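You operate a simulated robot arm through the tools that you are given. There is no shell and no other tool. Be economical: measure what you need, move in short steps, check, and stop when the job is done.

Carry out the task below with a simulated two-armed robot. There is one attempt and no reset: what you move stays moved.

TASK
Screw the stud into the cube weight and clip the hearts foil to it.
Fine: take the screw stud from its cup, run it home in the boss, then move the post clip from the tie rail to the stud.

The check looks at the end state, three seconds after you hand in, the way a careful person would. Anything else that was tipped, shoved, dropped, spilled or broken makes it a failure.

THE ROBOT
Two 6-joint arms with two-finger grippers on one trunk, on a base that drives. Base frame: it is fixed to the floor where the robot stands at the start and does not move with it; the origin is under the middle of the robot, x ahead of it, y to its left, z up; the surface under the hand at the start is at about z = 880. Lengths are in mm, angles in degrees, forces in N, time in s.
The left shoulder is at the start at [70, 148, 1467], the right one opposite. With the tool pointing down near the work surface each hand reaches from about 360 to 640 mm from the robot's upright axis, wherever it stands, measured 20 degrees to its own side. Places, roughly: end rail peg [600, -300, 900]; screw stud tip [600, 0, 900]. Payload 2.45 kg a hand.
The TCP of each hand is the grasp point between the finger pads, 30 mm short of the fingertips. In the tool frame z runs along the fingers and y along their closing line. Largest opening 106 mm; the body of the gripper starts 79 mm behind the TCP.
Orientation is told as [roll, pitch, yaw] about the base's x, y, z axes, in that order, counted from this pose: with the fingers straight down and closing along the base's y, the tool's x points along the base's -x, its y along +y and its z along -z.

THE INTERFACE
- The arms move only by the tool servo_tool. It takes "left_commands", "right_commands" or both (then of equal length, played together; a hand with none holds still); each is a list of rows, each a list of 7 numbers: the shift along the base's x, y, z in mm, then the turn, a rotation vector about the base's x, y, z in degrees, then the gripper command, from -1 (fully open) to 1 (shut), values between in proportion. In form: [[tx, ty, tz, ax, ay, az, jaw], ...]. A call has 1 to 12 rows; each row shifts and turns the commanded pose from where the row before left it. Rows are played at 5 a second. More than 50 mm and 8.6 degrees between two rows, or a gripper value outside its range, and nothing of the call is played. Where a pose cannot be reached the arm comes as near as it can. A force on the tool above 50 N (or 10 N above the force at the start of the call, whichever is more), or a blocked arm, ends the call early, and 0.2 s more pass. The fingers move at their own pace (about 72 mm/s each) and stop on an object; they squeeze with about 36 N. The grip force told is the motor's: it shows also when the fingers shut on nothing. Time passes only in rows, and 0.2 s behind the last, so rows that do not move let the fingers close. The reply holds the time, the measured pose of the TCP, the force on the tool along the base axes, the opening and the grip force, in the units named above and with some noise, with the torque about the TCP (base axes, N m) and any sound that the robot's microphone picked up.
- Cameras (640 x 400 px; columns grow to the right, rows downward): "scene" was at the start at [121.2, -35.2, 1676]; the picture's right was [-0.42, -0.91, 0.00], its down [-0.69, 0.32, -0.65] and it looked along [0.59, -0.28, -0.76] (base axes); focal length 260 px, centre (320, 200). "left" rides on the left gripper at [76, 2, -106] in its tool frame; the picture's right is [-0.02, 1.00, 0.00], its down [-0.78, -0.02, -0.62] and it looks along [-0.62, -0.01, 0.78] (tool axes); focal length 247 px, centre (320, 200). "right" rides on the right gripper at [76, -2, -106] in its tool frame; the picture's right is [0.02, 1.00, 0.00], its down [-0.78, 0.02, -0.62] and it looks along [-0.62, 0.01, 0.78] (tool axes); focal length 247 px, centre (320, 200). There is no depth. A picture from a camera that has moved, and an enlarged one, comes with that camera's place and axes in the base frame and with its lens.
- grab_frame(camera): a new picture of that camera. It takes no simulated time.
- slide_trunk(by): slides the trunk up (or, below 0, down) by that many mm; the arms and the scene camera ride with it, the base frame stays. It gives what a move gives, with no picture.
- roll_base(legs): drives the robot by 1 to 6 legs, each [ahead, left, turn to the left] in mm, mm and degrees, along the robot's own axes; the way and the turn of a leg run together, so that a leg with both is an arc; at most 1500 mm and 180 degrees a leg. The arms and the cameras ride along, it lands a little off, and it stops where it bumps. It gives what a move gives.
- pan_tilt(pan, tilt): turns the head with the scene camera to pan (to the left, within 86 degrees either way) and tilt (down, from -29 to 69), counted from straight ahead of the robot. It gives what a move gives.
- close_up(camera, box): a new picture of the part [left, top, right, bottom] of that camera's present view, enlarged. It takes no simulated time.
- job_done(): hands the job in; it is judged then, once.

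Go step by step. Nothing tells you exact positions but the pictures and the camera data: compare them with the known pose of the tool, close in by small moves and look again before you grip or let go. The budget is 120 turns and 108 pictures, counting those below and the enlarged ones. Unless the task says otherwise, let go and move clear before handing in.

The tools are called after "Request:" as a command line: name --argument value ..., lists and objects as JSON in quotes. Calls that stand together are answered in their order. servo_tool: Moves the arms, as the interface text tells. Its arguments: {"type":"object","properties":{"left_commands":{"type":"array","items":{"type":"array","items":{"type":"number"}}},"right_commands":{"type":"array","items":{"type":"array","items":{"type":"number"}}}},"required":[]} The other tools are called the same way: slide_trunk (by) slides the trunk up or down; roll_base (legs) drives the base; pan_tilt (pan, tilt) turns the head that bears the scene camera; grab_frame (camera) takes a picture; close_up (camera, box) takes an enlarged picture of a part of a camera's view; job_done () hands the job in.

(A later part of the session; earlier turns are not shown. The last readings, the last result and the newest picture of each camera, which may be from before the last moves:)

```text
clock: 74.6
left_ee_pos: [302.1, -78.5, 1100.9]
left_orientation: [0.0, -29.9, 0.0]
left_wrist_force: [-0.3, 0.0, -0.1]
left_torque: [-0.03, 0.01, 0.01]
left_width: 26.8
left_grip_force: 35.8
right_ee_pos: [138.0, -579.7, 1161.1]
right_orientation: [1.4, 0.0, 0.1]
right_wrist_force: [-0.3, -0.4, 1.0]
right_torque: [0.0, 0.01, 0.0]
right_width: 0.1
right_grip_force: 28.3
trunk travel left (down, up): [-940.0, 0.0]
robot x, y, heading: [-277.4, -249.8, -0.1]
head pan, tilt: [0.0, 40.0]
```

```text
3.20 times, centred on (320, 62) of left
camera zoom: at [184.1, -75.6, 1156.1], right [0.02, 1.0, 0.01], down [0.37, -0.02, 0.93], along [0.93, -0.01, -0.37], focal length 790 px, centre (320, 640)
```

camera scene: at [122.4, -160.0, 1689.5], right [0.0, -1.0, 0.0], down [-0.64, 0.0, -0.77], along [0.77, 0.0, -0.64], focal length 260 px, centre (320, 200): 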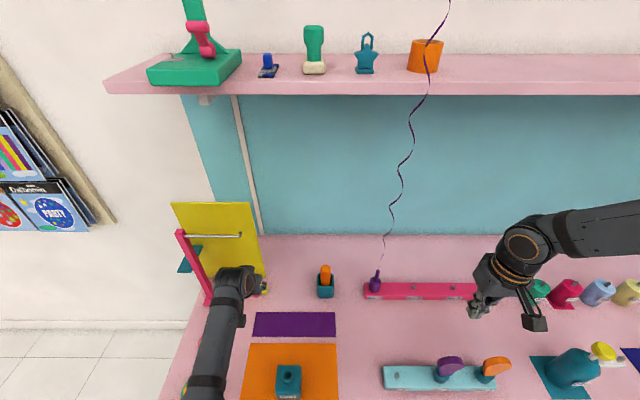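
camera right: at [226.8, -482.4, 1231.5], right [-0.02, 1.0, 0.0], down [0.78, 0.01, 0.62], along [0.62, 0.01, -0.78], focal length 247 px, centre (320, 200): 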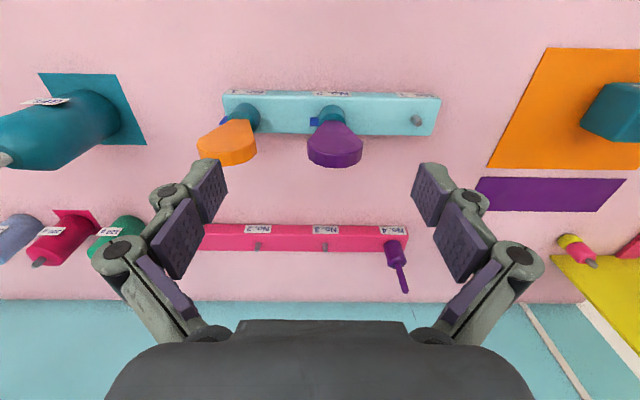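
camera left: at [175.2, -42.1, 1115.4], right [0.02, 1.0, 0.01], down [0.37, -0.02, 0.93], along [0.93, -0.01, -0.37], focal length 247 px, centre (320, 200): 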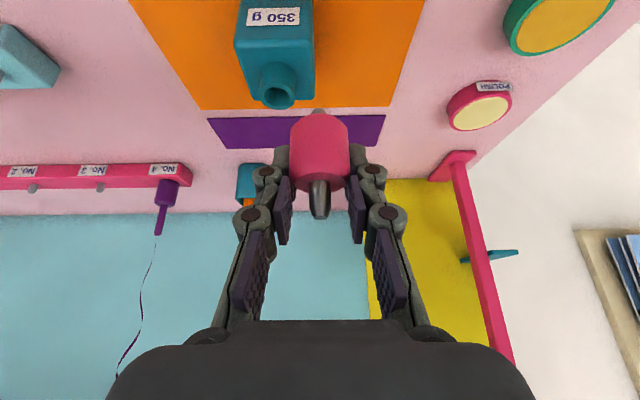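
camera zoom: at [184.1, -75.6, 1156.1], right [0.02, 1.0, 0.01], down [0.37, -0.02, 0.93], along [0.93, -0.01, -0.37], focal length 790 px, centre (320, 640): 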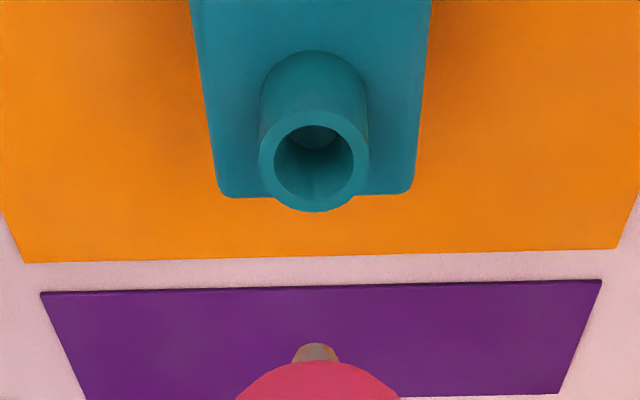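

Boss fix: (331, -77, rim 963). Re-deriving the stud's place in the hand from all the views, its axis sits about 10 mm nearer the robot than the TCP, so TCP x should be ≈341. I'll go above the boss and check.

Request:
servo_tool --left_commands '[[20, 0, -20, 0, 0, 0, 1], [19, -0.5, -20, 0, 0, 0, 1], [0, 0, -25, 0, 0, 0, 1], [0, 0, 0, 0, 0, 0, 1]]'

Request:
close_up --camera "left" --box '[220, 0, 420, 225]'

Request:
close_up --camera "scene" --box '[220, 250, 320, 350]'

```text
clock: 75.6
left_ee_pos: [341.9, -78.5, 1035.7]
left_orientation: [-0.1, -30.0, 0.0]
left_wrist_force: [0.6, -0.2, 0.2]
left_torque: [-0.01, 0.01, -0.01]
left_width: 27.1
left_grip_force: 36.0
right_ee_pos: [138.4, -579.8, 1160.5]
right_orientation: [1.5, -0.2, 0.0]
right_wrist_force: [0.6, 0.9, -0.1]
right_torque: [-0.03, 0.0, -0.01]
right_width: 0.0
right_grip_force: 28.4
trunk travel left (down, up): [-940.0, 0.0]
robot x, y, heading: [-273.3, -247.3, 0.1]
head pan, tilt: [0.0, 40.0]
```

```text
1.78 times, centred on (320, 112) of left
camera zoom: at [222.8, -76.4, 1090.9], right [0.02, 1.0, 0.01], down [0.37, -0.02, 0.93], along [0.93, -0.01, -0.37], focal length 439 px, centre (320, 356)
```

zoom: 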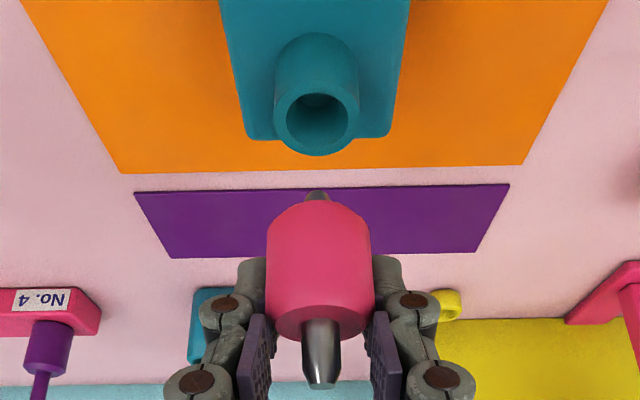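

```text
4.00 times, centred on (270, 300) of scene
camera zoom: at [-138.7, -251.1, 1689.6], right [0.0, -1.0, 0.0], down [-0.64, 0.0, -0.77], along [0.77, 0.0, -0.64], focal length 1042 px, centre (520, -200)
```

zoom: 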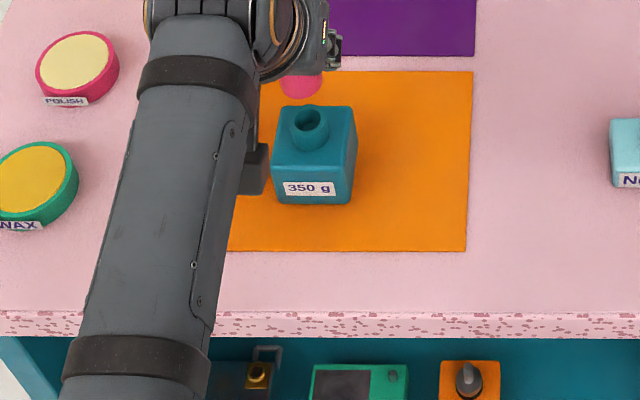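

From these views the stud's x is still uncertain by several mm. I'll turn the right hand about 64° so its camera looks sideways at the cube and shows the x alignment directly.

Request:
servo_tool --right_commands '[[0, 0, 0, 0, 0, 8, 1], [0, 0, 0, 0, 0, 8, 1], [0, 0, 0, 0, 0, 8, 1], [0, 0, 0, 0, 0, 8, 1], [0, 0, 0, 0, 0, 8, 1], [0, 0, 0, 0, 0, 8, 1], [0, 0, 0, 0, 0, 8, 1], [0, 0, 0, 0, 0, 8, 1], [0, 0, 0, 0, 0, 0, 1]]'

Request:
grab_frame --camera "right"

```text
clock: 77.6
left_ee_pos: [340.8, -78.2, 1037.3]
left_orientation: [0.0, -29.9, 0.1]
left_wrist_force: [-0.5, 0.4, -0.8]
left_torque: [0.01, 0.02, 0.02]
left_width: 27.1
left_grip_force: 36.1
right_ee_pos: [137.9, -580.8, 1159.9]
right_orientation: [1.6, -0.1, 64.2]
right_wrist_force: [0.5, -0.5, 0.5]
right_torque: [-0.01, 0.01, 0.01]
right_width: 0.0
right_grip_force: 28.3
trunk travel left (down, up): [-940.0, 0.0]
robot x, y, heading: [-274.4, -251.6, 0.2]
head pan, tilt: [0.0, 40.0]
```

```text
46 pictures are left
camera right: at [108.6, -652.3, 1266.9], right [-0.91, 0.41, 0.03], down [0.34, 0.7, 0.62], along [0.24, 0.58, -0.78], focal length 247 px, centre (320, 200)
```

right: 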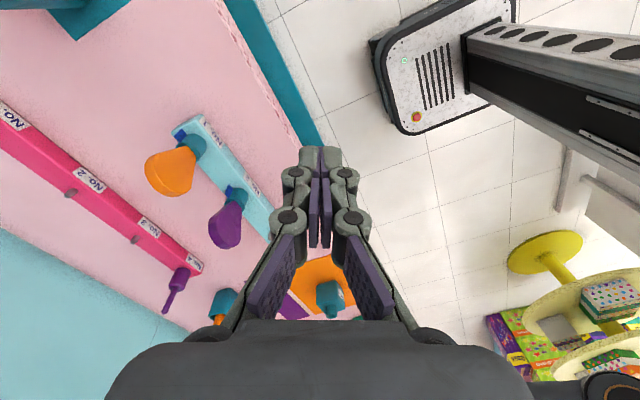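

The view works but needs more tilt. I'll tip the right fingers toward the cube and open them.

Request:
servo_tool --right_commands '[[0, 0, 0, 7.4, -3.0, 0, -1], [0, 0, 0, 7.4, -3.0, 0, -1], [0, 0, 0, 7.4, -3.0, 0, -1], [0, 0, 0, 7.4, -3.0, 0, -1], [0, 0, 0, 0, 0, 0, -1]]'

Request:
grab_frame --camera "right"

```text
clock: 78.8
left_ee_pos: [342.6, -78.8, 1036.9]
left_orientation: [0.0, -29.9, 0.0]
left_wrist_force: [0.7, -1.5, 1.1]
left_torque: [0.01, 0.0, 0.02]
left_width: 27.1
left_grip_force: 35.9
right_ee_pos: [153.0, -565.1, 1148.9]
right_orientation: [3.7, -31.9, 63.5]
right_wrist_force: [0.1, 0.5, -0.5]
right_torque: [0.04, -0.01, -0.01]
right_width: 106.0
right_grip_force: 0.1
right hand out of reach, approached as far as the arm can: row 3, 4
trunk travel left (down, up): [-940.0, 0.0]
robot x, y, heading: [-273.8, -249.9, -0.0]
head pan, tilt: [0.0, 40.0]
```

```text
45 pictures are left
camera right: at [106.9, -678.4, 1198.6], right [-0.92, 0.4, 0.04], down [0.17, 0.29, 0.94], along [0.36, 0.87, -0.33], focal length 247 px, centre (320, 200)
```

right: 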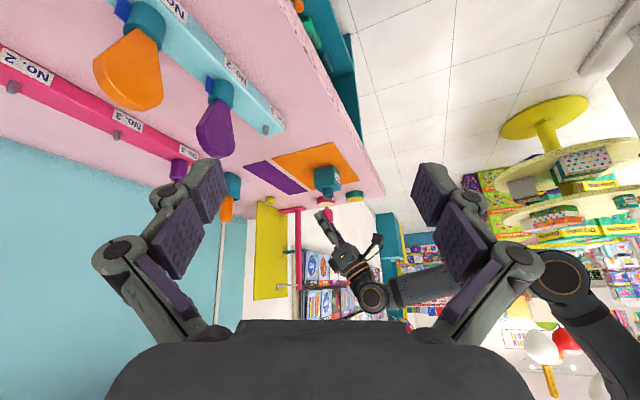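

Excellent side view. Zoom on the stud and boss.

Request:
close_up --camera "right" --box '[295, 155, 375, 235]'

```text
5.00 times, centred on (335, 195) of right
camera zoom: at [106.9, -678.4, 1198.6], right [-0.92, 0.4, 0.04], down [0.17, 0.29, 0.94], along [0.36, 0.87, -0.33], focal length 1235 px, centre (245, 225)
```

zoom: 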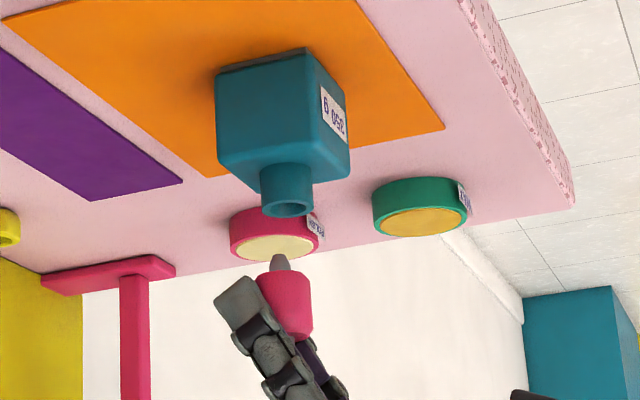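

From the side, the stud tip is about 5 mm too far in +x, with y aligned and a 27 mm gap above the rim. I'll correct and lower, then re-check.

Request:
servo_tool --left_commands '[[-5, 0, 0, 0, 0, 0, 1], [0, 0, -10, 0, 0, 0, 1], [0, 0, -9, 0, 0, 0, 1], [0, 0, 0, 0, 0, 0, 1]]'

Request:
close_up --camera "right" --box '[308, 175, 348, 215]'

Request:
close_up --camera "left" --box '[260, 20, 380, 140]'

```text
clock: 79.8
left_ee_pos: [336.2, -77.8, 1017.0]
left_orientation: [0.0, -29.9, 0.1]
left_wrist_force: [0.0, -0.7, 0.5]
left_torque: [-0.01, 0.0, -0.01]
left_width: 26.9
left_grip_force: 36.0
right_ee_pos: [153.2, -565.3, 1148.5]
right_orientation: [3.8, -31.7, 63.5]
right_wrist_force: [0.3, -0.3, -0.4]
right_torque: [0.0, 0.01, 0.02]
right_width: 106.1
right_grip_force: 0.2
trunk travel left (down, up): [-940.0, 0.0]
robot x, y, heading: [-276.8, -246.0, 0.2]
head pan, tilt: [0.0, 40.0]
```

```text
10.00 times, centred on (328, 195) of right
camera zoom: at [106.9, -677.8, 1198.9], right [-0.92, 0.4, 0.05], down [0.17, 0.29, 0.94], along [0.36, 0.87, -0.33], focal length 2470 px, centre (240, 250)
```

zoom: 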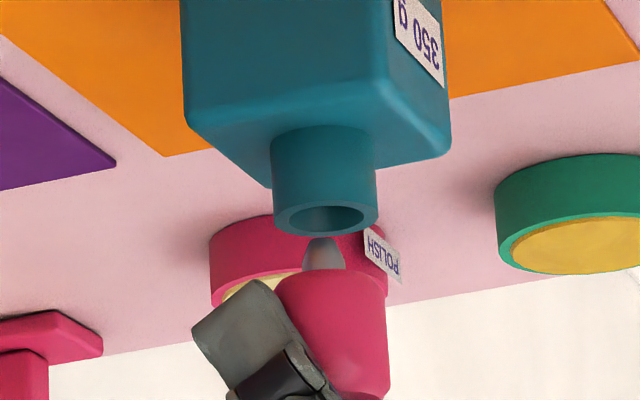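

```text
3.33 times, centred on (320, 80) of left
camera zoom: at [218.2, -76.1, 1071.7], right [0.02, 1.0, 0.01], down [0.37, -0.02, 0.93], along [0.93, -0.01, -0.37], focal length 823 px, centre (320, 600)
```

zoom: 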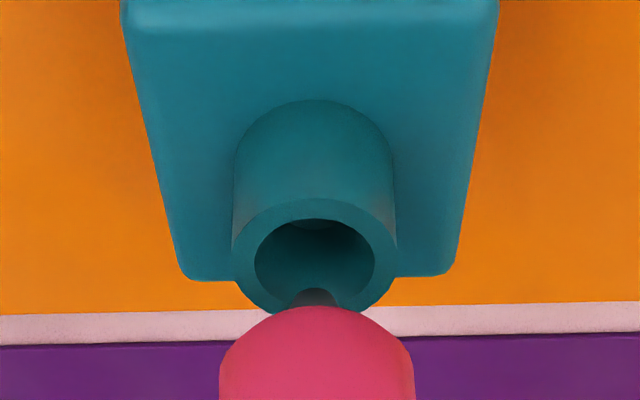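

Nearly aligned: 1 mm more toward −x, with a tip gap of about 6 mm. I'll lower gently into the bore.

Request:
servo_tool --left_commands '[[-1, 0, 0, 0, 0, 0, 1], [0, 0, -4, 0, 0, 0, 1], [0, 0, -4, 0, 0, 0, 1], [0, 0, -3, 0, 0, 0, 1], [0, 0, 0, 0, 0, 0, 1]]'

Request:
close_up --camera "right" --box '[308, 175, 348, 215]'

```text
clock: 81.0
left_ee_pos: [336.4, -79.2, 1006.6]
left_orientation: [0.0, -30.0, 0.0]
left_wrist_force: [0.4, -1.0, 0.5]
left_torque: [0.0, 0.0, -0.04]
left_width: 27.1
left_grip_force: 35.9
right_ee_pos: [153.9, -565.5, 1150.6]
right_orientation: [3.8, -32.0, 63.4]
right_wrist_force: [-0.7, -0.2, 0.7]
right_torque: [0.0, -0.05, 0.05]
right_width: 105.7
right_grip_force: 0.1
trunk travel left (down, up): [-940.0, 0.0]
robot x, y, heading: [-274.4, -247.4, 0.1]
head pan, tilt: [0.0, 40.0]
```

```text
10.00 times, centred on (328, 195) of right
camera zoom: at [106.9, -677.9, 1198.9], right [-0.92, 0.4, 0.05], down [0.17, 0.29, 0.94], along [0.36, 0.87, -0.33], focal length 2470 px, centre (240, 250)
```

zoom: 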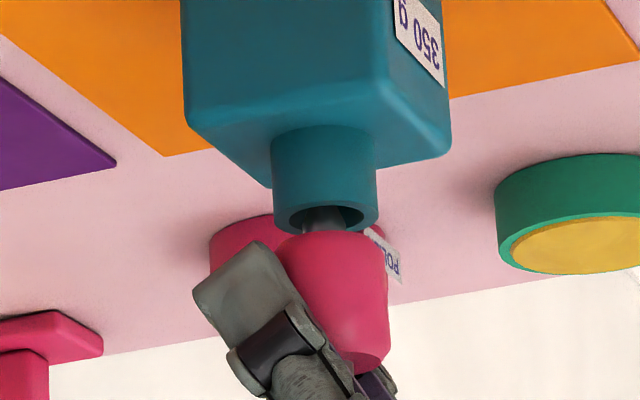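

The shank is entering the bore cleanly. I'll continue down in small steps, watching for contact.

Request:
servo_tool --left_commands '[[0, 0, -2, 0, 0, 0, 1], [0, 0, -2, 0, 0, 0, 1], [0, 0, -1, 0, 0, 0, 1], [0, 0, 0, 0, 0, 0, 1]]'

Request:
close_up --camera "right" --box '[308, 175, 348, 215]'

```text
clock: 82.0
left_ee_pos: [336.1, -78.9, 1002.3]
left_orientation: [0.1, -30.0, 0.0]
left_wrist_force: [0.5, 1.3, -0.4]
left_torque: [0.17, -0.03, -0.01]
left_width: 26.9
left_grip_force: 36.0
right_ee_pos: [152.8, -564.9, 1149.2]
right_orientation: [3.8, -32.1, 63.5]
right_wrist_force: [-0.5, -0.2, -0.3]
right_torque: [-0.02, -0.02, 0.01]
right_width: 105.9
right_grip_force: 0.0
trunk travel left (down, up): [-940.0, 0.0]
robot x, y, heading: [-272.2, -251.0, 0.2]
head pan, tilt: [0.0, 40.0]
```

```text
10.00 times, centred on (328, 195) of right
camera zoom: at [106.9, -677.8, 1198.9], right [-0.92, 0.4, 0.05], down [0.17, 0.29, 0.94], along [0.36, 0.87, -0.33], focal length 2470 px, centre (240, 250)
```

zoom: 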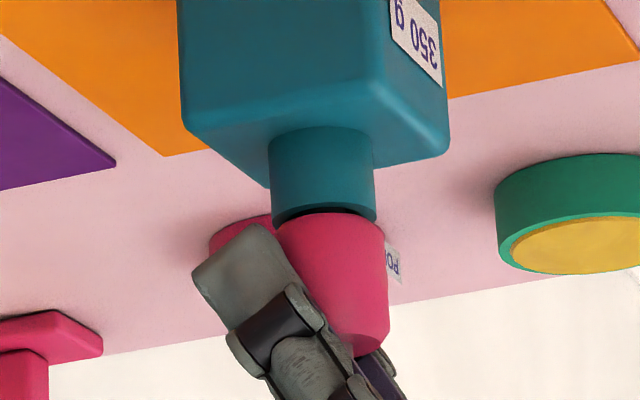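

The shank is in and the collar is about 4 mm off the rim. I'll turn it clockwise a little to catch the thread, orbiting the hand about the stud axis.

Request:
servo_tool --left_commands '[[-0.05, -0.7, -0.3, 0, 0, -8, 1], [-0.14, -0.68, -0.3, 0, 0, -8, 1], [-0.24, -0.65, -0.3, 0, 0, -8, 1], [0, 0, 0, 0, 0, 0, 1]]'

Request:
close_up --camera "right" --box '[308, 175, 348, 215]'

```text
clock: 83.0
left_ee_pos: [336.5, -81.4, 1002.3]
left_orientation: [0.0, -30.0, -24.1]
left_wrist_force: [-0.2, -0.6, 0.3]
left_torque: [0.06, 0.05, 0.04]
left_width: 26.8
left_grip_force: 35.9
right_ee_pos: [153.0, -565.9, 1149.7]
right_orientation: [3.8, -32.1, 63.5]
right_wrist_force: [0.2, -0.4, 0.6]
right_torque: [0.0, 0.02, 0.0]
right_width: 105.9
right_grip_force: 0.0
trunk travel left (down, up): [-940.0, 0.0]
robot x, y, heading: [-278.5, -252.8, 0.1]
head pan, tilt: [0.0, 40.0]
```

```text
10.00 times, centred on (328, 195) of right
camera zoom: at [106.6, -678.2, 1198.9], right [-0.92, 0.4, 0.04], down [0.17, 0.29, 0.94], along [0.36, 0.87, -0.33], focal length 2470 px, centre (240, 250)
```

zoom: 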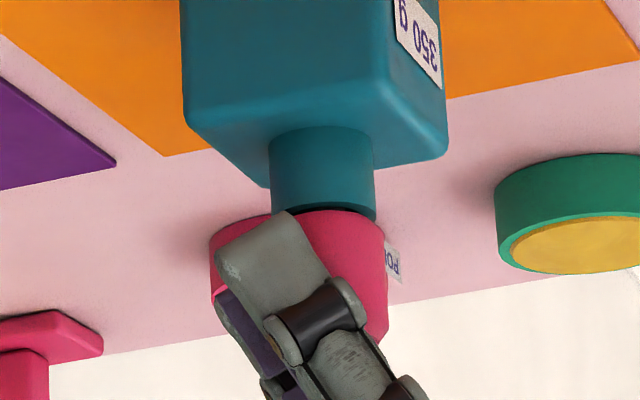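

The thread seems to be taking, with low torque. I'll release, back off along the tool line, and straighten the hand for a vertical regrasp.

Request:
servo_tool --left_commands '[[0, 0, 0, 0, 0, 0, 0.3], [0, 0, 0, 0, 0, 0, -0.1], [0, 0, 0, 0, 0, 0, -0.1], [-11, 4.7, 20, 0, 0, 0, -0.1], [-11, 4.7, 20, 0, 0, 0, -0.3], [-10, 4.7, 20, 0, 0, 0, -0.5], [0, 0, 10, 0, 0, 8, -0.5], [0, 0, 0, 0, 0, 8, -0.5], [0, 0, 0, 0, 0, 8, -0.5], [0, 0, 0, 0, 0, 0, -0.5]]'

Request:
close_up --camera "right" --box '[308, 175, 348, 215]'

```text
clock: 85.2
left_ee_pos: [303.6, -66.3, 1070.6]
left_orientation: [0.0, -30.0, 0.1]
left_wrist_force: [0.4, -0.3, 0.2]
left_torque: [0.01, -0.01, 0.04]
left_width: 79.4
left_grip_force: 0.1
right_ee_pos: [153.5, -564.4, 1149.4]
right_orientation: [3.7, -31.9, 63.5]
right_wrist_force: [-0.7, -1.1, 0.1]
right_torque: [-0.01, 0.01, 0.0]
right_width: 105.8
right_grip_force: 0.0
trunk travel left (down, up): [-940.0, 0.0]
robot x, y, heading: [-272.3, -246.6, 0.2]
head pan, tilt: [0.0, 40.0]
```

```text
10.00 times, centred on (328, 195) of right
camera zoom: at [106.9, -677.7, 1199.0], right [-0.92, 0.4, 0.05], down [0.17, 0.29, 0.94], along [0.36, 0.87, -0.33], focal length 2470 px, centre (240, 250)
```

zoom: 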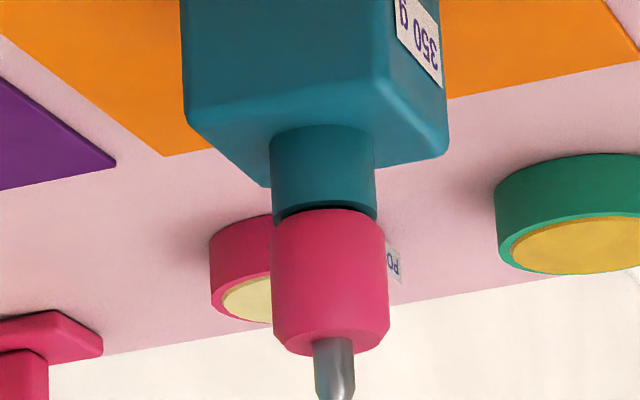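

The stud stands upright in the boss. I'll make the hand vertical above it and take a look down.

Request:
servo_tool --left_commands '[[7, -3, 3, 0, 7.5, 0, -0.5], [7, -3, 2, 0, 7.5, 0, -0.5], [7, -3, 0, 0, 7.5, 0, -0.5], [6, -2, 0, 0, 7.5, 0, -0.5], [0, 0, 0, 0, 0, 0, -0.5]]'

Request:
grab_frame --camera "left"

```text
clock: 86.4
left_ee_pos: [331.6, -78.4, 1076.0]
left_orientation: [-0.1, 0.1, 0.0]
left_wrist_force: [0.2, 0.0, -0.6]
left_torque: [0.0, -0.02, 0.0]
left_width: 79.7
left_grip_force: 0.1
right_ee_pos: [153.4, -564.0, 1149.2]
right_orientation: [3.8, -32.1, 63.5]
right_wrist_force: [0.0, 0.5, -0.6]
right_torque: [0.03, 0.04, 0.05]
right_width: 106.1
right_grip_force: 0.1
trunk travel left (down, up): [-940.0, 0.0]
robot x, y, heading: [-276.4, -246.2, 0.3]
head pan, tilt: [0.0, 40.0]
```

```text
37 pictures are left
camera left: at [255.5, -75.2, 1182.9], right [0.02, 1.0, 0.0], down [0.78, -0.02, 0.62], along [0.62, -0.01, -0.78], focal length 247 px, centre (320, 200)
```

left: 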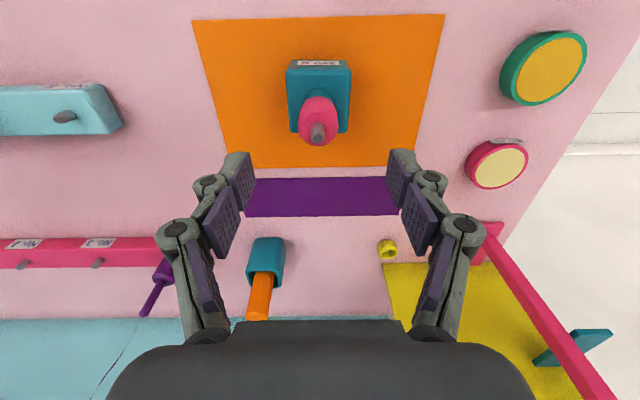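

The stud axis is at about (329, -77.5). I'll pre-turn the hand +64° counter-clockwise at height and descend around the collar.

Request:
servo_tool --left_commands '[[-2.5, 0.5, 0, 0, 0, 8, -0.5], [0, 0, 0, 0, 0, 8, -0.5], [0, 0, 0, 0, 0, 8, -0.5], [0, 0, 0, 0, 0, 8, -0.5], [0, 0, 0, 0, 0, 8, -0.5], [0, 0, 0, 0, 0, 8, -0.5], [0, 0, 0, 0, 0, 8, -0.5], [0, 0, -10, 0, 0, 8, -0.5], [0, 0, -20, 0, 0, 0, -0.5], [0, 0, -20, 0, 0, 0, -0.5], [0, 0, 0, 0, 0, 0, -0.5]]'

Request:
grab_frame --camera "left"

```text
clock: 88.8
left_ee_pos: [328.4, -76.4, 1025.9]
left_orientation: [0.0, 0.0, 64.1]
left_wrist_force: [0.0, -1.3, -0.1]
left_torque: [-0.06, 0.0, -0.03]
left_width: 79.6
left_grip_force: 0.1
right_ee_pos: [152.4, -565.3, 1148.8]
right_orientation: [3.8, -32.0, 63.4]
right_wrist_force: [-0.5, 0.1, 0.0]
right_torque: [0.03, 0.02, 0.0]
right_width: 106.0
right_grip_force: 0.0
trunk travel left (down, up): [-940.0, 0.0]
robot x, y, heading: [-277.7, -248.0, 0.0]
head pan, tilt: [0.0, 40.0]
```

```text
36 pictures are left
camera left: at [294.2, -144.0, 1132.5], right [-0.89, 0.46, 0.0], down [0.36, 0.7, 0.62], along [0.28, 0.55, -0.78], focal length 247 px, centre (320, 200)
```

left: 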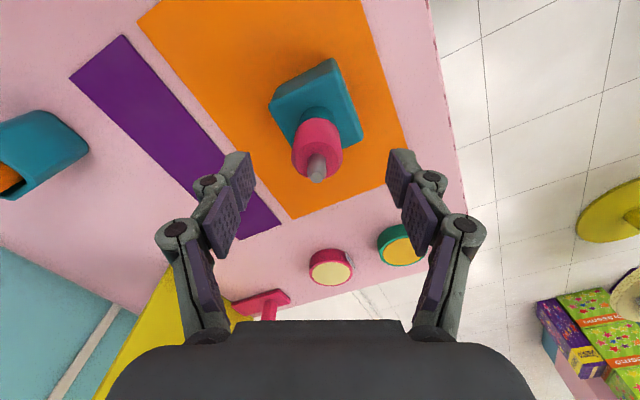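

Aligned within about 1 mm. I'll descend to grip height and close.

Request:
servo_tool --left_commands '[[0.8, 0, -15, 0, 0, 0, -0.5], [0, 0, -15, 0, 0, 0, -0.5], [0, 0, -8, 0, 0, 0, -0.2], [0, 0, 0, 0, 0, 0, 0.2], [0, 0, 0, 0, 0, 0, 1], [0, 0, 0, 0, 0, 0, 1], [0, 0, 0, 0, 0, 0, 1]]'

```text
clock: 90.4
left_ee_pos: [329.7, -77.2, 987.7]
left_orientation: [-0.1, 0.1, 64.1]
left_wrist_force: [1.7, -1.4, 1.1]
left_torque: [0.05, 0.03, -0.01]
left_width: 32.7
left_grip_force: 36.2
right_ee_pos: [152.6, -566.1, 1147.6]
right_orientation: [3.8, -32.1, 63.5]
right_wrist_force: [0.1, 0.1, 0.3]
right_torque: [-0.01, 0.0, 0.02]
right_width: 106.0
right_grip_force: 0.0
trunk travel left (down, up): [-940.0, 0.0]
robot x, y, heading: [-275.0, -245.3, 0.1]
head pan, tilt: [0.0, 40.0]
```

A solid concentric grip (32.7 mm). Now I'll turn clockwise 88° with a slight downward feed.

Request:
servo_tool --left_commands '[[0, 0, -0.2, 0, 0, -8, 1], [0, 0, -0.2, 0, 0, -8, 1], [0, 0, -0.2, 0, 0, -8, 1], [0, 0, -0.2, 0, 0, -8, 1], [0, 0, -0.2, 0, 0, -8, 1], [0, 0, -0.2, 0, 0, -8, 1], [0, 0, -0.2, 0, 0, -8, 1], [0, 0, -0.2, 0, 0, -8, 1], [0, 0, -0.2, 0, 0, -8, 1], [0, 0, -0.2, 0, 0, -8, 1], [0, 0, -0.2, 0, 0, -8, 1], [0, 0, 0, 0, 0, 0, 1]]'

Request:
close_up --camera "right" --box '[308, 175, 348, 215]'

```text
clock: 93.0
left_ee_pos: [328.1, -77.5, 987.1]
left_orientation: [0.1, -0.1, -24.0]
left_wrist_force: [-4.3, 0.5, 12.8]
left_torque: [0.1, 0.47, 0.05]
left_width: 32.8
left_grip_force: 36.1
right_ee_pos: [150.6, -565.8, 1149.5]
right_orientation: [3.6, -31.9, 63.5]
right_wrist_force: [-0.4, -0.2, -0.1]
right_torque: [0.02, 0.02, 0.02]
right_width: 105.9
right_grip_force: 0.0
trunk travel left (down, up): [-940.0, 0.0]
robot x, y, heading: [-276.8, -247.3, 0.2]
head pan, tilt: [0.0, 40.0]
```

```text
10.00 times, centred on (328, 195) of right
camera zoom: at [104.5, -678.6, 1199.5], right [-0.92, 0.4, 0.04], down [0.17, 0.29, 0.94], along [0.36, 0.87, -0.33], focal length 2470 px, centre (240, 250)
```

zoom: 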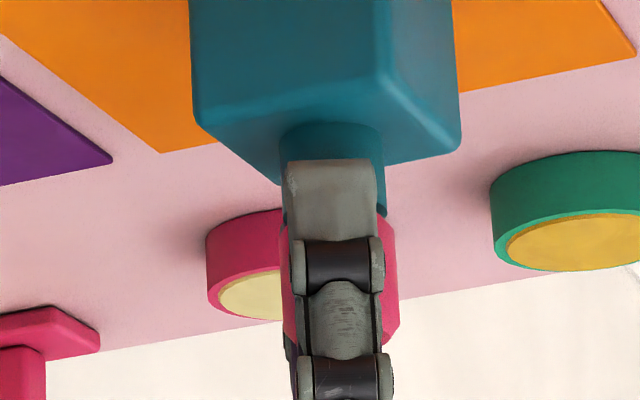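

The cube appears to have spun along with the stud (its label side moved). Pressing down harder raises the mat friction, so I'll press with about 20 N while turning and check the cube from the scene camera.

Request:
close_up --camera "scene" --box '[220, 250, 320, 350]'

Request:
servo_tool --left_commands '[[0, 0, -0.6, 0, 0, 0, 1], [0, 0, -0.6, 0, 0, 0, 1], [0, 0, 0, 0, 0, -6, 1], [0, 0, 0, 0, 0, -6, 1], [0, 0, 0, 0, 0, -6, 1], [0, 0, 0, 0, 0, -6, 1], [0, 0, 0, 0, 0, 0, 1]]'

Request:
close_up --camera "scene" --box '[220, 250, 320, 350]'

```text
4.00 times, centred on (270, 300) of scene
camera zoom: at [-141.5, -252.0, 1689.9], right [0.0, -1.0, 0.0], down [-0.64, 0.0, -0.77], along [0.77, 0.0, -0.64], focal length 1042 px, centre (520, -200)
```

zoom: 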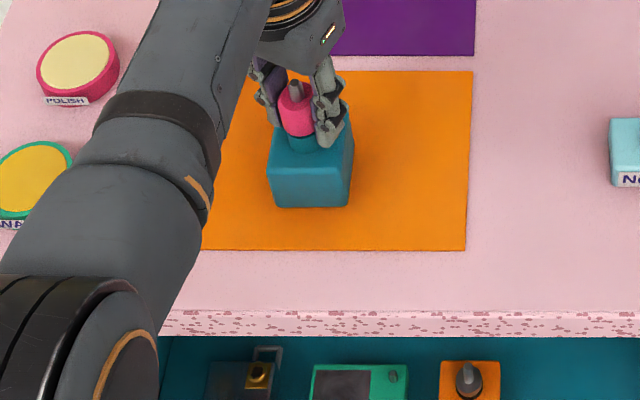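

```text
clock: 94.6
left_ee_pos: [327.2, -78.4, 984.5]
left_orientation: [0.0, 0.0, -48.1]
left_wrist_force: [-0.7, -1.3, 7.7]
left_torque: [-0.1, -0.04, -0.2]
left_width: 31.7
left_grip_force: 36.2
right_ee_pos: [152.5, -566.3, 1149.1]
right_orientation: [3.8, -32.1, 63.5]
right_wrist_force: [-0.9, 0.3, -0.4]
right_torque: [-0.02, -0.01, -0.02]
right_width: 105.9
right_grip_force: 0.0
trunk travel left (down, up): [-940.0, 0.0]
robot x, y, heading: [-273.4, -250.2, 0.1]
head pan, tilt: [0.0, 40.0]
```

```text
4.00 times, centred on (270, 300) of scene
camera zoom: at [-139.9, -251.8, 1689.6], right [0.0, -1.0, 0.0], down [-0.64, 0.0, -0.77], along [0.77, 0.0, -0.64], focal length 1042 px, centre (520, -200)
```

zoom: 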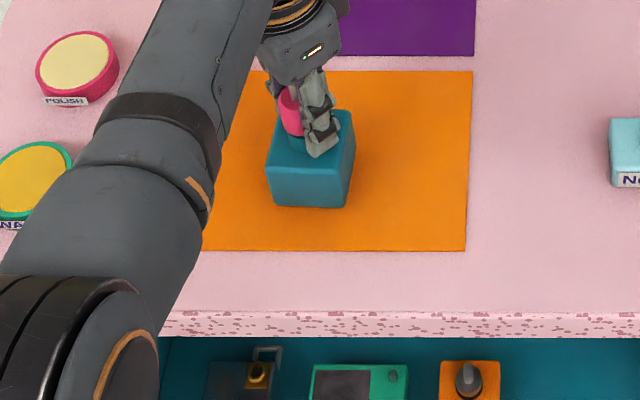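

Under pressure the cube held still and the stud turned in (z fell 2.6 mm, torque showing). I'll continue turning with steady downward pressure.

Request:
servo_tool --left_commands '[[0, 0, -0.9, 0, 0, 0, 1], [0, 0, -0.15, 0, 0, -6, 1], [0, 0, -0.15, 0, 0, -6, 1], [0, 0, -0.15, 0, 0, -6, 1], [0, 0, -0.15, 0, 0, -6, 1], [0, 0, -0.15, 0, 0, -6, 1], [0, 0, -0.15, 0, 0, -6, 1], [0, 0, -0.15, 0, 0, -6, 1], [0, 0, -0.15, 0, 0, -6, 1], [0, 0, 0, 0, 0, 0, 1]]'

Request:
close_up --camera "scene" --box '[220, 250, 320, 350]'

Request:
close_up --camera "right" --box '[308, 175, 348, 215]'

```text
clock: 96.8
left_ee_pos: [328.9, -76.6, 983.2]
left_orientation: [0.1, 0.0, -96.1]
left_wrist_force: [0.3, -0.6, 7.9]
left_torque: [-0.02, 0.04, 0.06]
left_width: 29.0
left_grip_force: 36.0
right_ee_pos: [152.1, -565.2, 1150.3]
right_orientation: [3.7, -31.9, 63.5]
right_wrist_force: [-0.4, -0.3, -0.3]
right_torque: [-0.01, 0.01, -0.02]
right_width: 105.9
right_grip_force: 0.1
trunk travel left (down, up): [-940.0, 0.0]
robot x, y, heading: [-273.5, -248.9, -0.0]
head pan, tilt: [0.0, 40.0]
```

```text
4.00 times, centred on (270, 300) of scene
camera zoom: at [-139.5, -251.6, 1689.7], right [0.0, -1.0, 0.0], down [-0.64, 0.0, -0.77], along [0.77, 0.0, -0.64], focal length 1042 px, centre (520, -200)
```

zoom: 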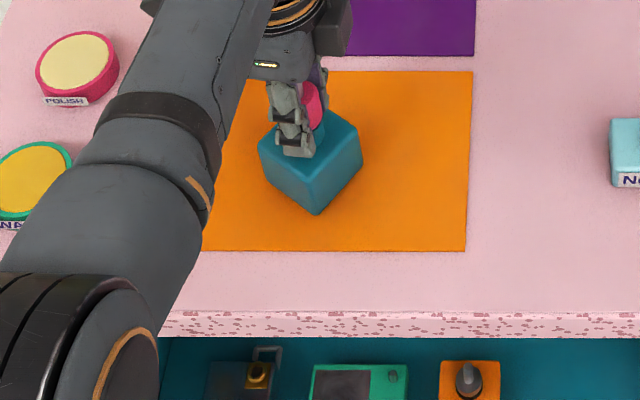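

```text
10.00 times, centred on (328, 195) of right
camera zoom: at [105.9, -678.3, 1199.1], right [-0.92, 0.4, 0.04], down [0.17, 0.29, 0.94], along [0.36, 0.87, -0.33], focal length 2470 px, centre (240, 250)
```

zoom: 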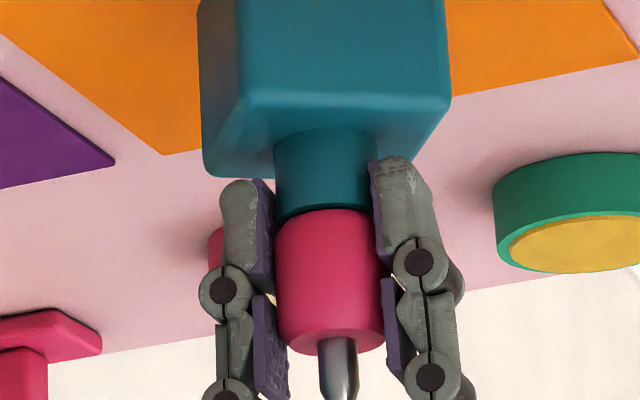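

The pads have slipped low and are clamping the boss as well (29 mm), so the cube turned with it. I'll release, go up 21 mm to hold only the pink collar, and wind the yaw back.

Request:
servo_tool --left_commands '[[0, 0, 0.8, 0, 0, 0, 0.3], [0, 0, 0, 0, 0, 0, -0.2], [0, 0, 10, 0, 0, 0, -0.2], [0, 0, 11, 0, 0, 8, -0.2], [0, 0, 0, 0, 0, 8, -0.2], [0, 0, 0, 0, 0, 8, -0.2], [0, 0, 0, 0, 0, 8, -0.2], [0, 0, 0, 0, 0, 8, -0.2], [0, 0, 0, 0, 0, 8, -0.2], [0, 0, 0, 0, 0, 8, -0.2], [0, 0, 0, 0, 0, 8, -0.2], [0, 0, 0, 0, 0, 8, -0.2]]'

Request:
servo_tool --left_commands '[[0, 0, 0, 0, 0, 8, -0.2], [0, 0, 0, 0, 0, 8, -0.2], [0, 0, 0, 0, 0, 8, -0.2], [0, 0, 0, 0, 0, 8, -0.2], [0, 0, 0, 0, 0, 8, -0.2], [0, 0, 0, 0, 0, 8, -0.2], [0, 0, 0, 0, 0, 8, -0.2], [0, 0, 0, 0, 0, 8, -0.2], [0, 0, 0, 0, 0, 0, -0.2]]'

Request:
grab_frame --camera "left"

Request:
close_up --camera "right" --box '[308, 175, 348, 215]'

```text
clock: 99.4
left_ee_pos: [328.8, -76.5, 1005.0]
left_orientation: [0.0, 0.0, -23.9]
left_wrist_force: [-0.1, -0.9, 0.2]
left_torque: [0.02, 0.01, -0.05]
left_width: 63.7
left_grip_force: 0.1
right_ee_pos: [152.6, -566.2, 1148.9]
right_orientation: [3.9, -32.0, 63.4]
right_wrist_force: [-0.3, 0.3, -0.1]
right_torque: [0.0, 0.03, 0.0]
right_width: 106.1
right_grip_force: 0.0
trunk travel left (down, up): [-940.0, 0.0]
robot x, y, heading: [-271.8, -247.5, 0.3]
head pan, tilt: [0.0, 40.0]
```

```text
clock: 101.4
left_ee_pos: [329.1, -76.7, 1005.6]
left_orientation: [0.1, -0.1, 40.1]
left_wrist_force: [-0.8, 1.1, -0.3]
left_torque: [0.01, -0.01, 0.0]
left_width: 63.6
left_grip_force: 0.1
right_ee_pos: [153.9, -566.3, 1148.4]
right_orientation: [3.8, -32.0, 63.6]
right_wrist_force: [0.4, 0.2, -0.8]
right_torque: [-0.01, -0.02, -0.01]
right_width: 105.9
right_grip_force: 0.1
trunk travel left (down, up): [-940.0, 0.0]
robot x, y, heading: [-272.3, -247.0, 0.2]
head pan, tilt: [0.0, 40.0]
```

```text
30 pictures are left
camera left: at [270.5, -124.6, 1111.2], right [-0.63, 0.78, 0.0], down [0.61, 0.49, 0.62], along [0.48, 0.39, -0.78], focal length 247 px, centre (320, 200)
```

left: 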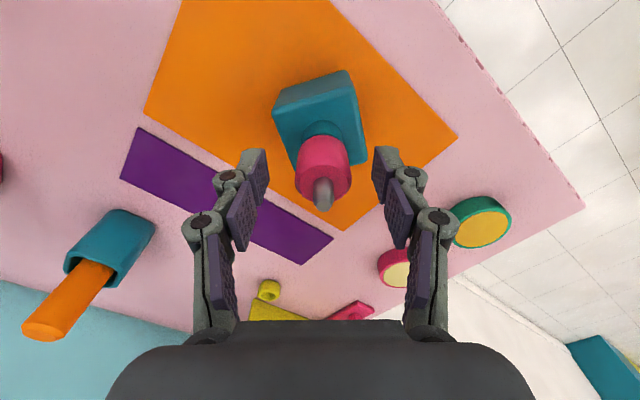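

```text
10.00 times, centred on (328, 195) of right
camera zoom: at [106.9, -677.9, 1198.9], right [-0.92, 0.4, 0.05], down [0.17, 0.29, 0.94], along [0.36, 0.87, -0.33], focal length 2470 px, centre (240, 250)
```

zoom: 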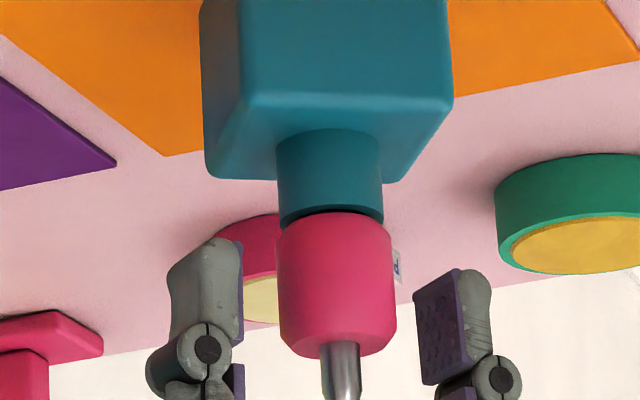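

The collar hasn't advanced; the cube just turns with it. I'll test whether a slow turn with light pressure and a clean collar-only grip lets the cube's own friction hold it.

Request:
servo_tool --left_commands '[[-1.5, 1.8, -4, 0, 0, 0, -0.2], [0, 0, 0, 0, 0, 0, 0.3], [0, 0, 0, 0, 0, 0, 1], [0, 0, 0, 0, 0, 0, 1], [0, 0, -1, 0, 0, 0, 1], [0, 0, 0, 0, 0, -3, 1], [0, 0, 0, 0, 0, -3, 1], [0, 0, 0, 0, 0, -3, 1], [0, 0, 0, 0, 0, -3, 1], [0, 0, 0, 0, 0, -3, 1], [0, 0, 0, 0, 0, -3, 1], [0, 0, 0, 0, 0, -3, 1]]'

Request:
close_up --camera "scene" --box '[220, 250, 320, 350]'

```text
clock: 104.0
left_ee_pos: [329.0, -74.6, 1000.0]
left_orientation: [0.0, 0.0, 18.9]
left_wrist_force: [2.6, -0.9, 4.6]
left_torque: [0.0, -0.12, 0.01]
left_width: 29.5
left_grip_force: 35.6
right_ee_pos: [153.3, -566.2, 1149.4]
right_orientation: [3.7, -32.0, 63.6]
right_wrist_force: [-0.4, 0.1, -0.5]
right_torque: [0.01, 0.03, -0.02]
right_width: 106.2
right_grip_force: 0.0
trunk travel left (down, up): [-940.0, 0.0]
robot x, y, heading: [-275.4, -248.6, 0.4]
head pan, tilt: [0.0, 40.0]
```

```text
4.00 times, centred on (270, 300) of scene
camera zoom: at [-138.1, -251.3, 1689.6], right [0.0, -1.0, 0.0], down [-0.64, 0.0, -0.77], along [0.77, 0.0, -0.64], focal length 1042 px, centre (520, -200)
```

zoom: 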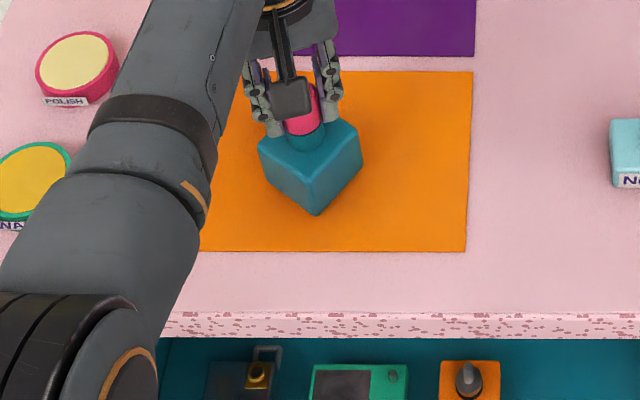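

The cube didn't move at all during that slow turn. I'll continue a little faster with minimal vertical load.

Request:
servo_tool --left_commands '[[0, 0, -0.1, 0, 0, -5, 1], [0, 0, -0.1, 0, 0, -5, 1], [0, 0, -0.1, 0, 0, -5, 1], [0, 0, -0.1, 0, 0, -5, 1], [0, 0, -0.1, 0, 0, -5, 1], [0, 0, -0.1, 0, 0, -5, 1], [0, 0, -0.1, 0, 0, -5, 1], [0, 0, -0.1, 0, 0, -5, 1], [0, 0, -0.1, 0, 0, -5, 1], [0, 0, -0.1, 0, 0, -5, 1], [0, 0, -0.1, 0, 0, -5, 1], [0, 0, -0.1, 0, 0, -5, 1]]'

Request:
close_up --camera "scene" --box '[220, 250, 320, 350]'

Request:
close_up --camera "right" --box '[308, 175, 348, 215]'

```text
clock: 106.6
left_ee_pos: [327.7, -74.8, 999.6]
left_orientation: [0.0, 0.0, -41.1]
left_wrist_force: [4.4, 0.0, 8.9]
left_torque: [0.07, -0.06, 0.01]
left_width: 29.8
left_grip_force: 36.1
right_ee_pos: [153.0, -566.2, 1149.9]
right_orientation: [3.7, -31.9, 63.5]
right_wrist_force: [1.0, 0.3, 0.4]
right_torque: [0.02, -0.02, -0.01]
right_width: 105.9
right_grip_force: 0.0
trunk travel left (down, up): [-940.0, 0.0]
robot x, y, heading: [-277.0, -249.5, 0.2]
head pan, tilt: [0.0, 40.0]
```

```text
4.00 times, centred on (270, 300) of scene
camera zoom: at [-138.8, -251.5, 1689.7], right [0.0, -1.0, 0.0], down [-0.64, 0.0, -0.77], along [0.77, 0.0, -0.64], focal length 1042 px, centre (520, -200)
```

zoom: 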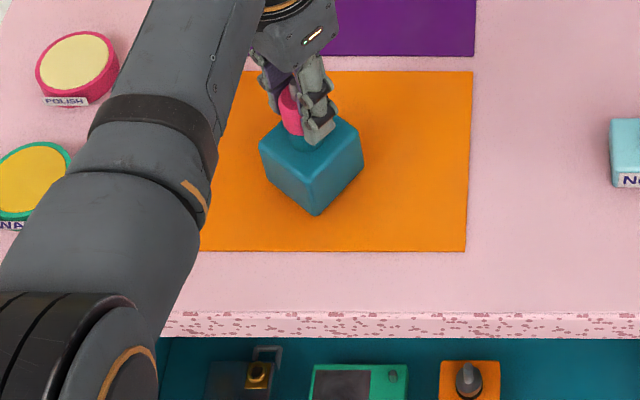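

```text
10.00 times, centred on (328, 195) of right
camera zoom: at [106.4, -678.2, 1199.0], right [-0.92, 0.4, 0.04], down [0.17, 0.29, 0.94], along [0.36, 0.87, -0.33], focal length 2470 px, centre (240, 250)
```

zoom: 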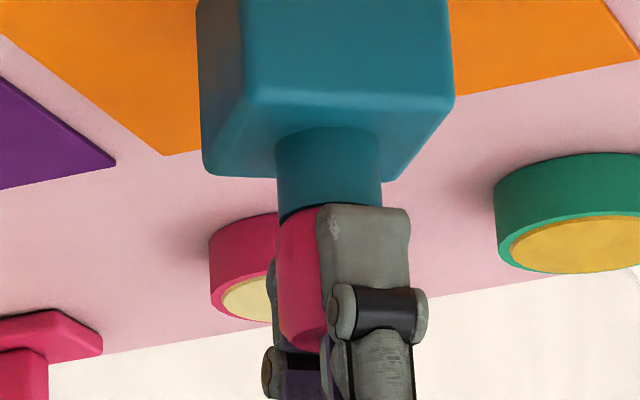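

The cube stays put, so the collar-only grip was the key. I'll continue to the end of this stroke at full rate.

Request:
servo_tool --left_commands '[[0, 0, 0.3, 0, 0, -8, 1], [0, 0, 0, 0, 0, -8, 1], [0, 0, 0, 0, 0, -8, 1], [0, 0, 0, 0, 0, -8, 1], [0, 0, 0, 0, 0, -8, 1], [0, 0, 0, 0, 0, -8, 1], [0, 0, 0, 0, 0, -8, 1], [0, 0, 0, 0, 0, -8, 1], [0, 0, 0, 0, 0, -8, 1], [0, 0, 0, 0, 0, -8, 1], [0, 0, 0, 0, 0, 0, 1]]'

Request:
close_up --camera "right" --box '[308, 175, 348, 215]'

```text
clock: 109.0
left_ee_pos: [325.4, -75.0, 999.4]
left_orientation: [-0.2, 0.0, -121.0]
left_wrist_force: [-2.9, 0.5, 0.2]
left_torque: [0.07, 0.21, 0.02]
left_width: 29.2
left_grip_force: 36.3
right_ee_pos: [151.8, -565.1, 1148.8]
right_orientation: [3.7, -31.9, 63.6]
right_wrist_force: [0.6, 0.3, -0.2]
right_torque: [-0.05, -0.01, -0.02]
right_width: 106.1
right_grip_force: 0.0
trunk travel left (down, up): [-940.0, 0.0]
robot x, y, heading: [-275.7, -250.3, 0.3]
head pan, tilt: [0.0, 40.0]
```

```text
10.00 times, centred on (328, 195) of right
camera zoom: at [105.8, -677.8, 1199.2], right [-0.92, 0.4, 0.04], down [0.17, 0.29, 0.94], along [0.36, 0.87, -0.33], focal length 2470 px, centre (240, 250)
```

zoom: 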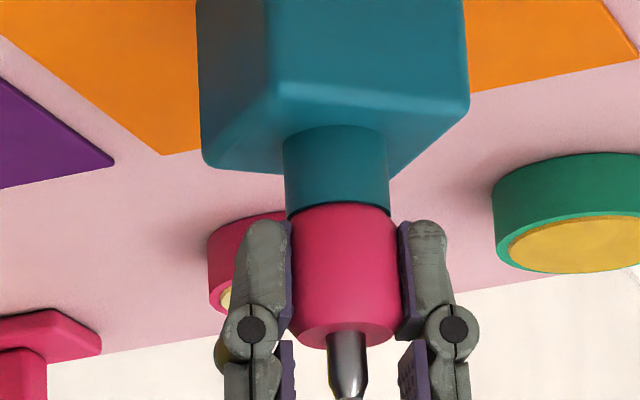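

The collar has advanced about 1.5 mm and roughly 2 mm remain. I'll release, wind back 160°, and take another stroke.

Request:
servo_tool --left_commands '[[0, 0, 0, 0, 0, 0, 0.3], [0, 0, 0, 0, 0, 0, -0.2], [0, 0, 1, 0, 0, 8, -0.2], [0, 0, 0, 0, 0, 8, -0.2], [0, 0, 0, 0, 0, 8, -0.2], [0, 0, 0, 0, 0, 8, -0.2], [0, 0, 0, 0, 0, 8, -0.2], [0, 0, 0, 0, 0, 8, -0.2], [0, 0, 0, 0, 0, 8, -0.2], [0, 0, 0, 0, 0, 8, -0.2], [0, 0, 0, 0, 0, 8, -0.2], [0, 0, 0, 0, 0, 8, -0.2]]'

Request:
servo_tool --left_commands '[[0, 0, 0, 0, 0, 8, -0.2], [0, 0, 0, 0, 0, 8, -0.2], [0, 0, 0, 0, 0, 8, -0.2], [0, 0, 0, 0, 0, 8, -0.2], [0, 0, 0, 0, 0, 8, -0.2], [0, 0, 0, 0, 0, 8, -0.2], [0, 0, 0, 0, 0, 8, -0.2], [0, 0, 0, 0, 0, 8, -0.2], [0, 0, 0, 0, 0, 8, -0.2], [0, 0, 0, 0, 0, 8, -0.2], [0, 0, 0, 0, 0, 8, -0.2], [0, 0, 0, 0, 0, 0, -0.2]]'

Request:
grab_frame --camera "left"

```text
clock: 111.6
left_ee_pos: [328.9, -74.5, 999.5]
left_orientation: [0.1, 0.0, -40.9]
left_wrist_force: [0.1, 0.1, -0.2]
left_torque: [-0.01, 0.01, -0.02]
left_width: 63.4
left_grip_force: 0.0
right_ee_pos: [152.8, -565.6, 1149.8]
right_orientation: [3.8, -32.0, 63.5]
right_wrist_force: [0.0, 0.3, -0.2]
right_torque: [0.0, 0.01, -0.01]
right_width: 106.2
right_grip_force: 0.0
trunk travel left (down, up): [-940.0, 0.0]
robot x, y, heading: [-270.2, -252.9, 0.1]
head pan, tilt: [0.0, 40.0]
```

```text
clock: 114.2
left_ee_pos: [327.0, -76.7, 1000.4]
left_orientation: [-0.1, 0.0, 47.1]
left_wrist_force: [-0.5, -0.2, -0.2]
left_torque: [-0.04, 0.02, -0.02]
left_width: 63.7
left_grip_force: 0.1
right_ee_pos: [153.0, -565.7, 1148.8]
right_orientation: [3.7, -32.0, 63.6]
right_wrist_force: [0.6, 0.9, 0.3]
right_torque: [0.03, 0.01, -0.01]
right_width: 106.0
right_grip_force: 0.1
trunk travel left (down, up): [-940.0, 0.0]
robot x, y, heading: [-274.0, -244.2, -0.0]
head pan, tilt: [0.0, 40.0]
```

```text
24 pictures are left
camera left: at [274.9, -129.9, 1106.6], right [-0.72, 0.7, 0.0], down [0.55, 0.56, 0.62], along [0.43, 0.45, -0.78], focal length 247 px, centre (320, 200)
```

left: 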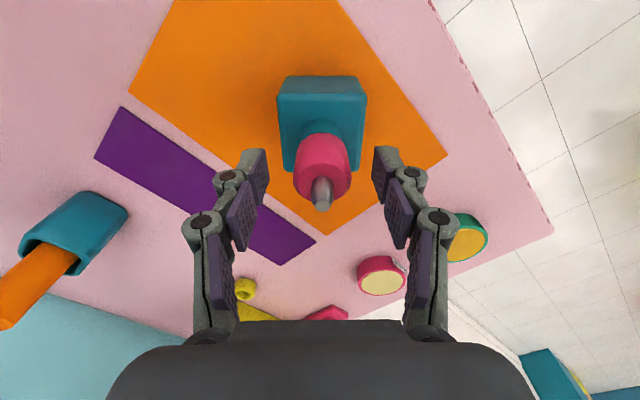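

The stud sits about 3 mm toward −x of the hand. I'll adjust, grip, and turn again at a gentle rate.

Request:
servo_tool --left_commands '[[-3, 0, -0.5, 0, 0, 0, -0.2], [0, 0, 0, 0, 0, 0, 0.3], [0, 0, 0, 0, 0, 0, 1], [0, 0, 0, 0, 0, 0, 1], [0, 0, 0, 0, 0, -6, 1], [0, 0, -0.1, 0, 0, -6, 1], [0, 0, 0, 0, 0, -6, 1], [0, 0, -0.1, 0, 0, -6, 1], [0, 0, 0, 0, 0, -6, 1], [0, 0, -0.1, 0, 0, -6, 1], [0, 0, 0, 0, 0, -6, 1], [0, 0, -0.1, 0, 0, -6, 1]]'

Request:
servo_tool --left_commands '[[0, 0, 0, 0, 0, -6, 1], [0, 0, -0.1, 0, 0, -6, 1], [0, 0, 0, 0, 0, -6, 1], [0, 0, -0.1, 0, 0, -6, 1], [0, 0, 0, 0, 0, -6, 1], [0, 0, -0.1, 0, 0, -6, 1], [0, 0, 0, 0, 0, -6, 1], [0, 0, -0.1, 0, 0, -6, 1], [0, 0, 0, 0, 0, -6, 1], [0, 0, -0.1, 0, 0, -6, 1], [0, 0, 0, 0, 0, -6, 1], [0, 0, 0, 0, 0, -6, 1]]'

Request:
servo_tool --left_commands '[[0, 0, 0, 0, 0, -6, 1], [0, 0, -0.1, 0, 0, -6, 1], [0, 0, 0, 0, 0, -6, 1], [0, 0, -0.1, 0, 0, -6, 1], [0, 0, 0, 0, 0, -6, 1], [0, 0, -0.1, 0, 0, -6, 1], [0, 0, 0, 0, 0, -6, 1], [0, 0, 0, 0, 0, 0, 1]]'

Request:
close_up --camera "right" --box '[308, 175, 348, 215]'

```text
clock: 116.8
left_ee_pos: [325.1, -76.1, 1000.7]
left_orientation: [0.0, 0.1, -1.0]
left_wrist_force: [0.7, -0.4, 3.5]
left_torque: [0.01, -0.04, 0.19]
left_width: 29.3
left_grip_force: 36.6
right_ee_pos: [152.1, -566.3, 1149.6]
right_orientation: [3.8, -32.0, 63.5]
right_wrist_force: [0.0, 0.7, -0.7]
right_torque: [-0.03, 0.0, -0.01]
right_width: 106.0
right_grip_force: 0.0
trunk travel left (down, up): [-940.0, 0.0]
robot x, y, heading: [-274.0, -251.2, 0.1]
head pan, tilt: [0.0, 40.0]
```

```text
clock: 119.4
left_ee_pos: [326.7, -76.0, 999.9]
left_orientation: [0.0, 0.0, -73.1]
left_wrist_force: [0.4, 0.0, 7.4]
left_torque: [-0.05, -0.02, 0.29]
left_width: 29.9
left_grip_force: 36.4
right_ee_pos: [152.1, -565.1, 1148.7]
right_orientation: [3.8, -32.0, 63.6]
right_wrist_force: [-0.3, 0.0, -0.4]
right_torque: [-0.02, 0.03, 0.01]
right_width: 106.0
right_grip_force: 0.1
trunk travel left (down, up): [-940.0, 0.0]
robot x, y, heading: [-273.0, -245.8, 0.0]
head pan, tilt: [0.0, 40.0]
```

```text
clock: 121.2
left_ee_pos: [323.8, -75.7, 999.7]
left_orientation: [0.0, 0.0, -115.1]
left_wrist_force: [-0.9, 0.3, 7.1]
left_torque: [-0.03, 0.04, 0.21]
left_width: 29.7
left_grip_force: 36.0
right_ee_pos: [152.0, -566.0, 1149.4]
right_orientation: [3.8, -31.9, 63.5]
right_wrist_force: [-0.3, -0.9, -0.4]
right_torque: [-0.03, 0.04, 0.02]
right_width: 105.9
right_grip_force: 0.1
trunk travel left (down, up): [-940.0, 0.0]
robot x, y, heading: [-272.9, -250.8, 0.1]
head pan, tilt: [0.0, 40.0]
```

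```text
10.00 times, centred on (328, 195) of right
camera zoom: at [105.8, -678.2, 1199.1], right [-0.92, 0.4, 0.04], down [0.17, 0.29, 0.94], along [0.36, 0.87, -0.33], focal length 2470 px, centre (240, 250)
```

zoom: 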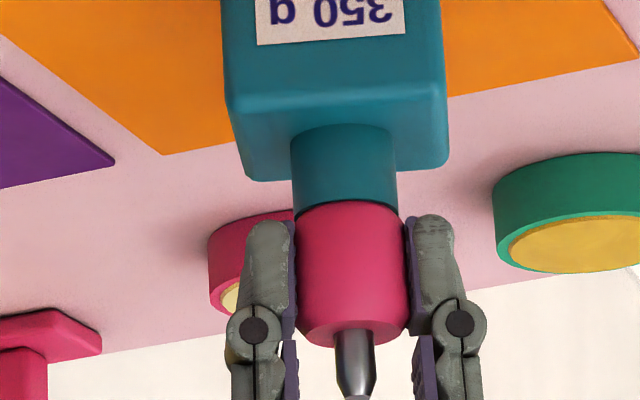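

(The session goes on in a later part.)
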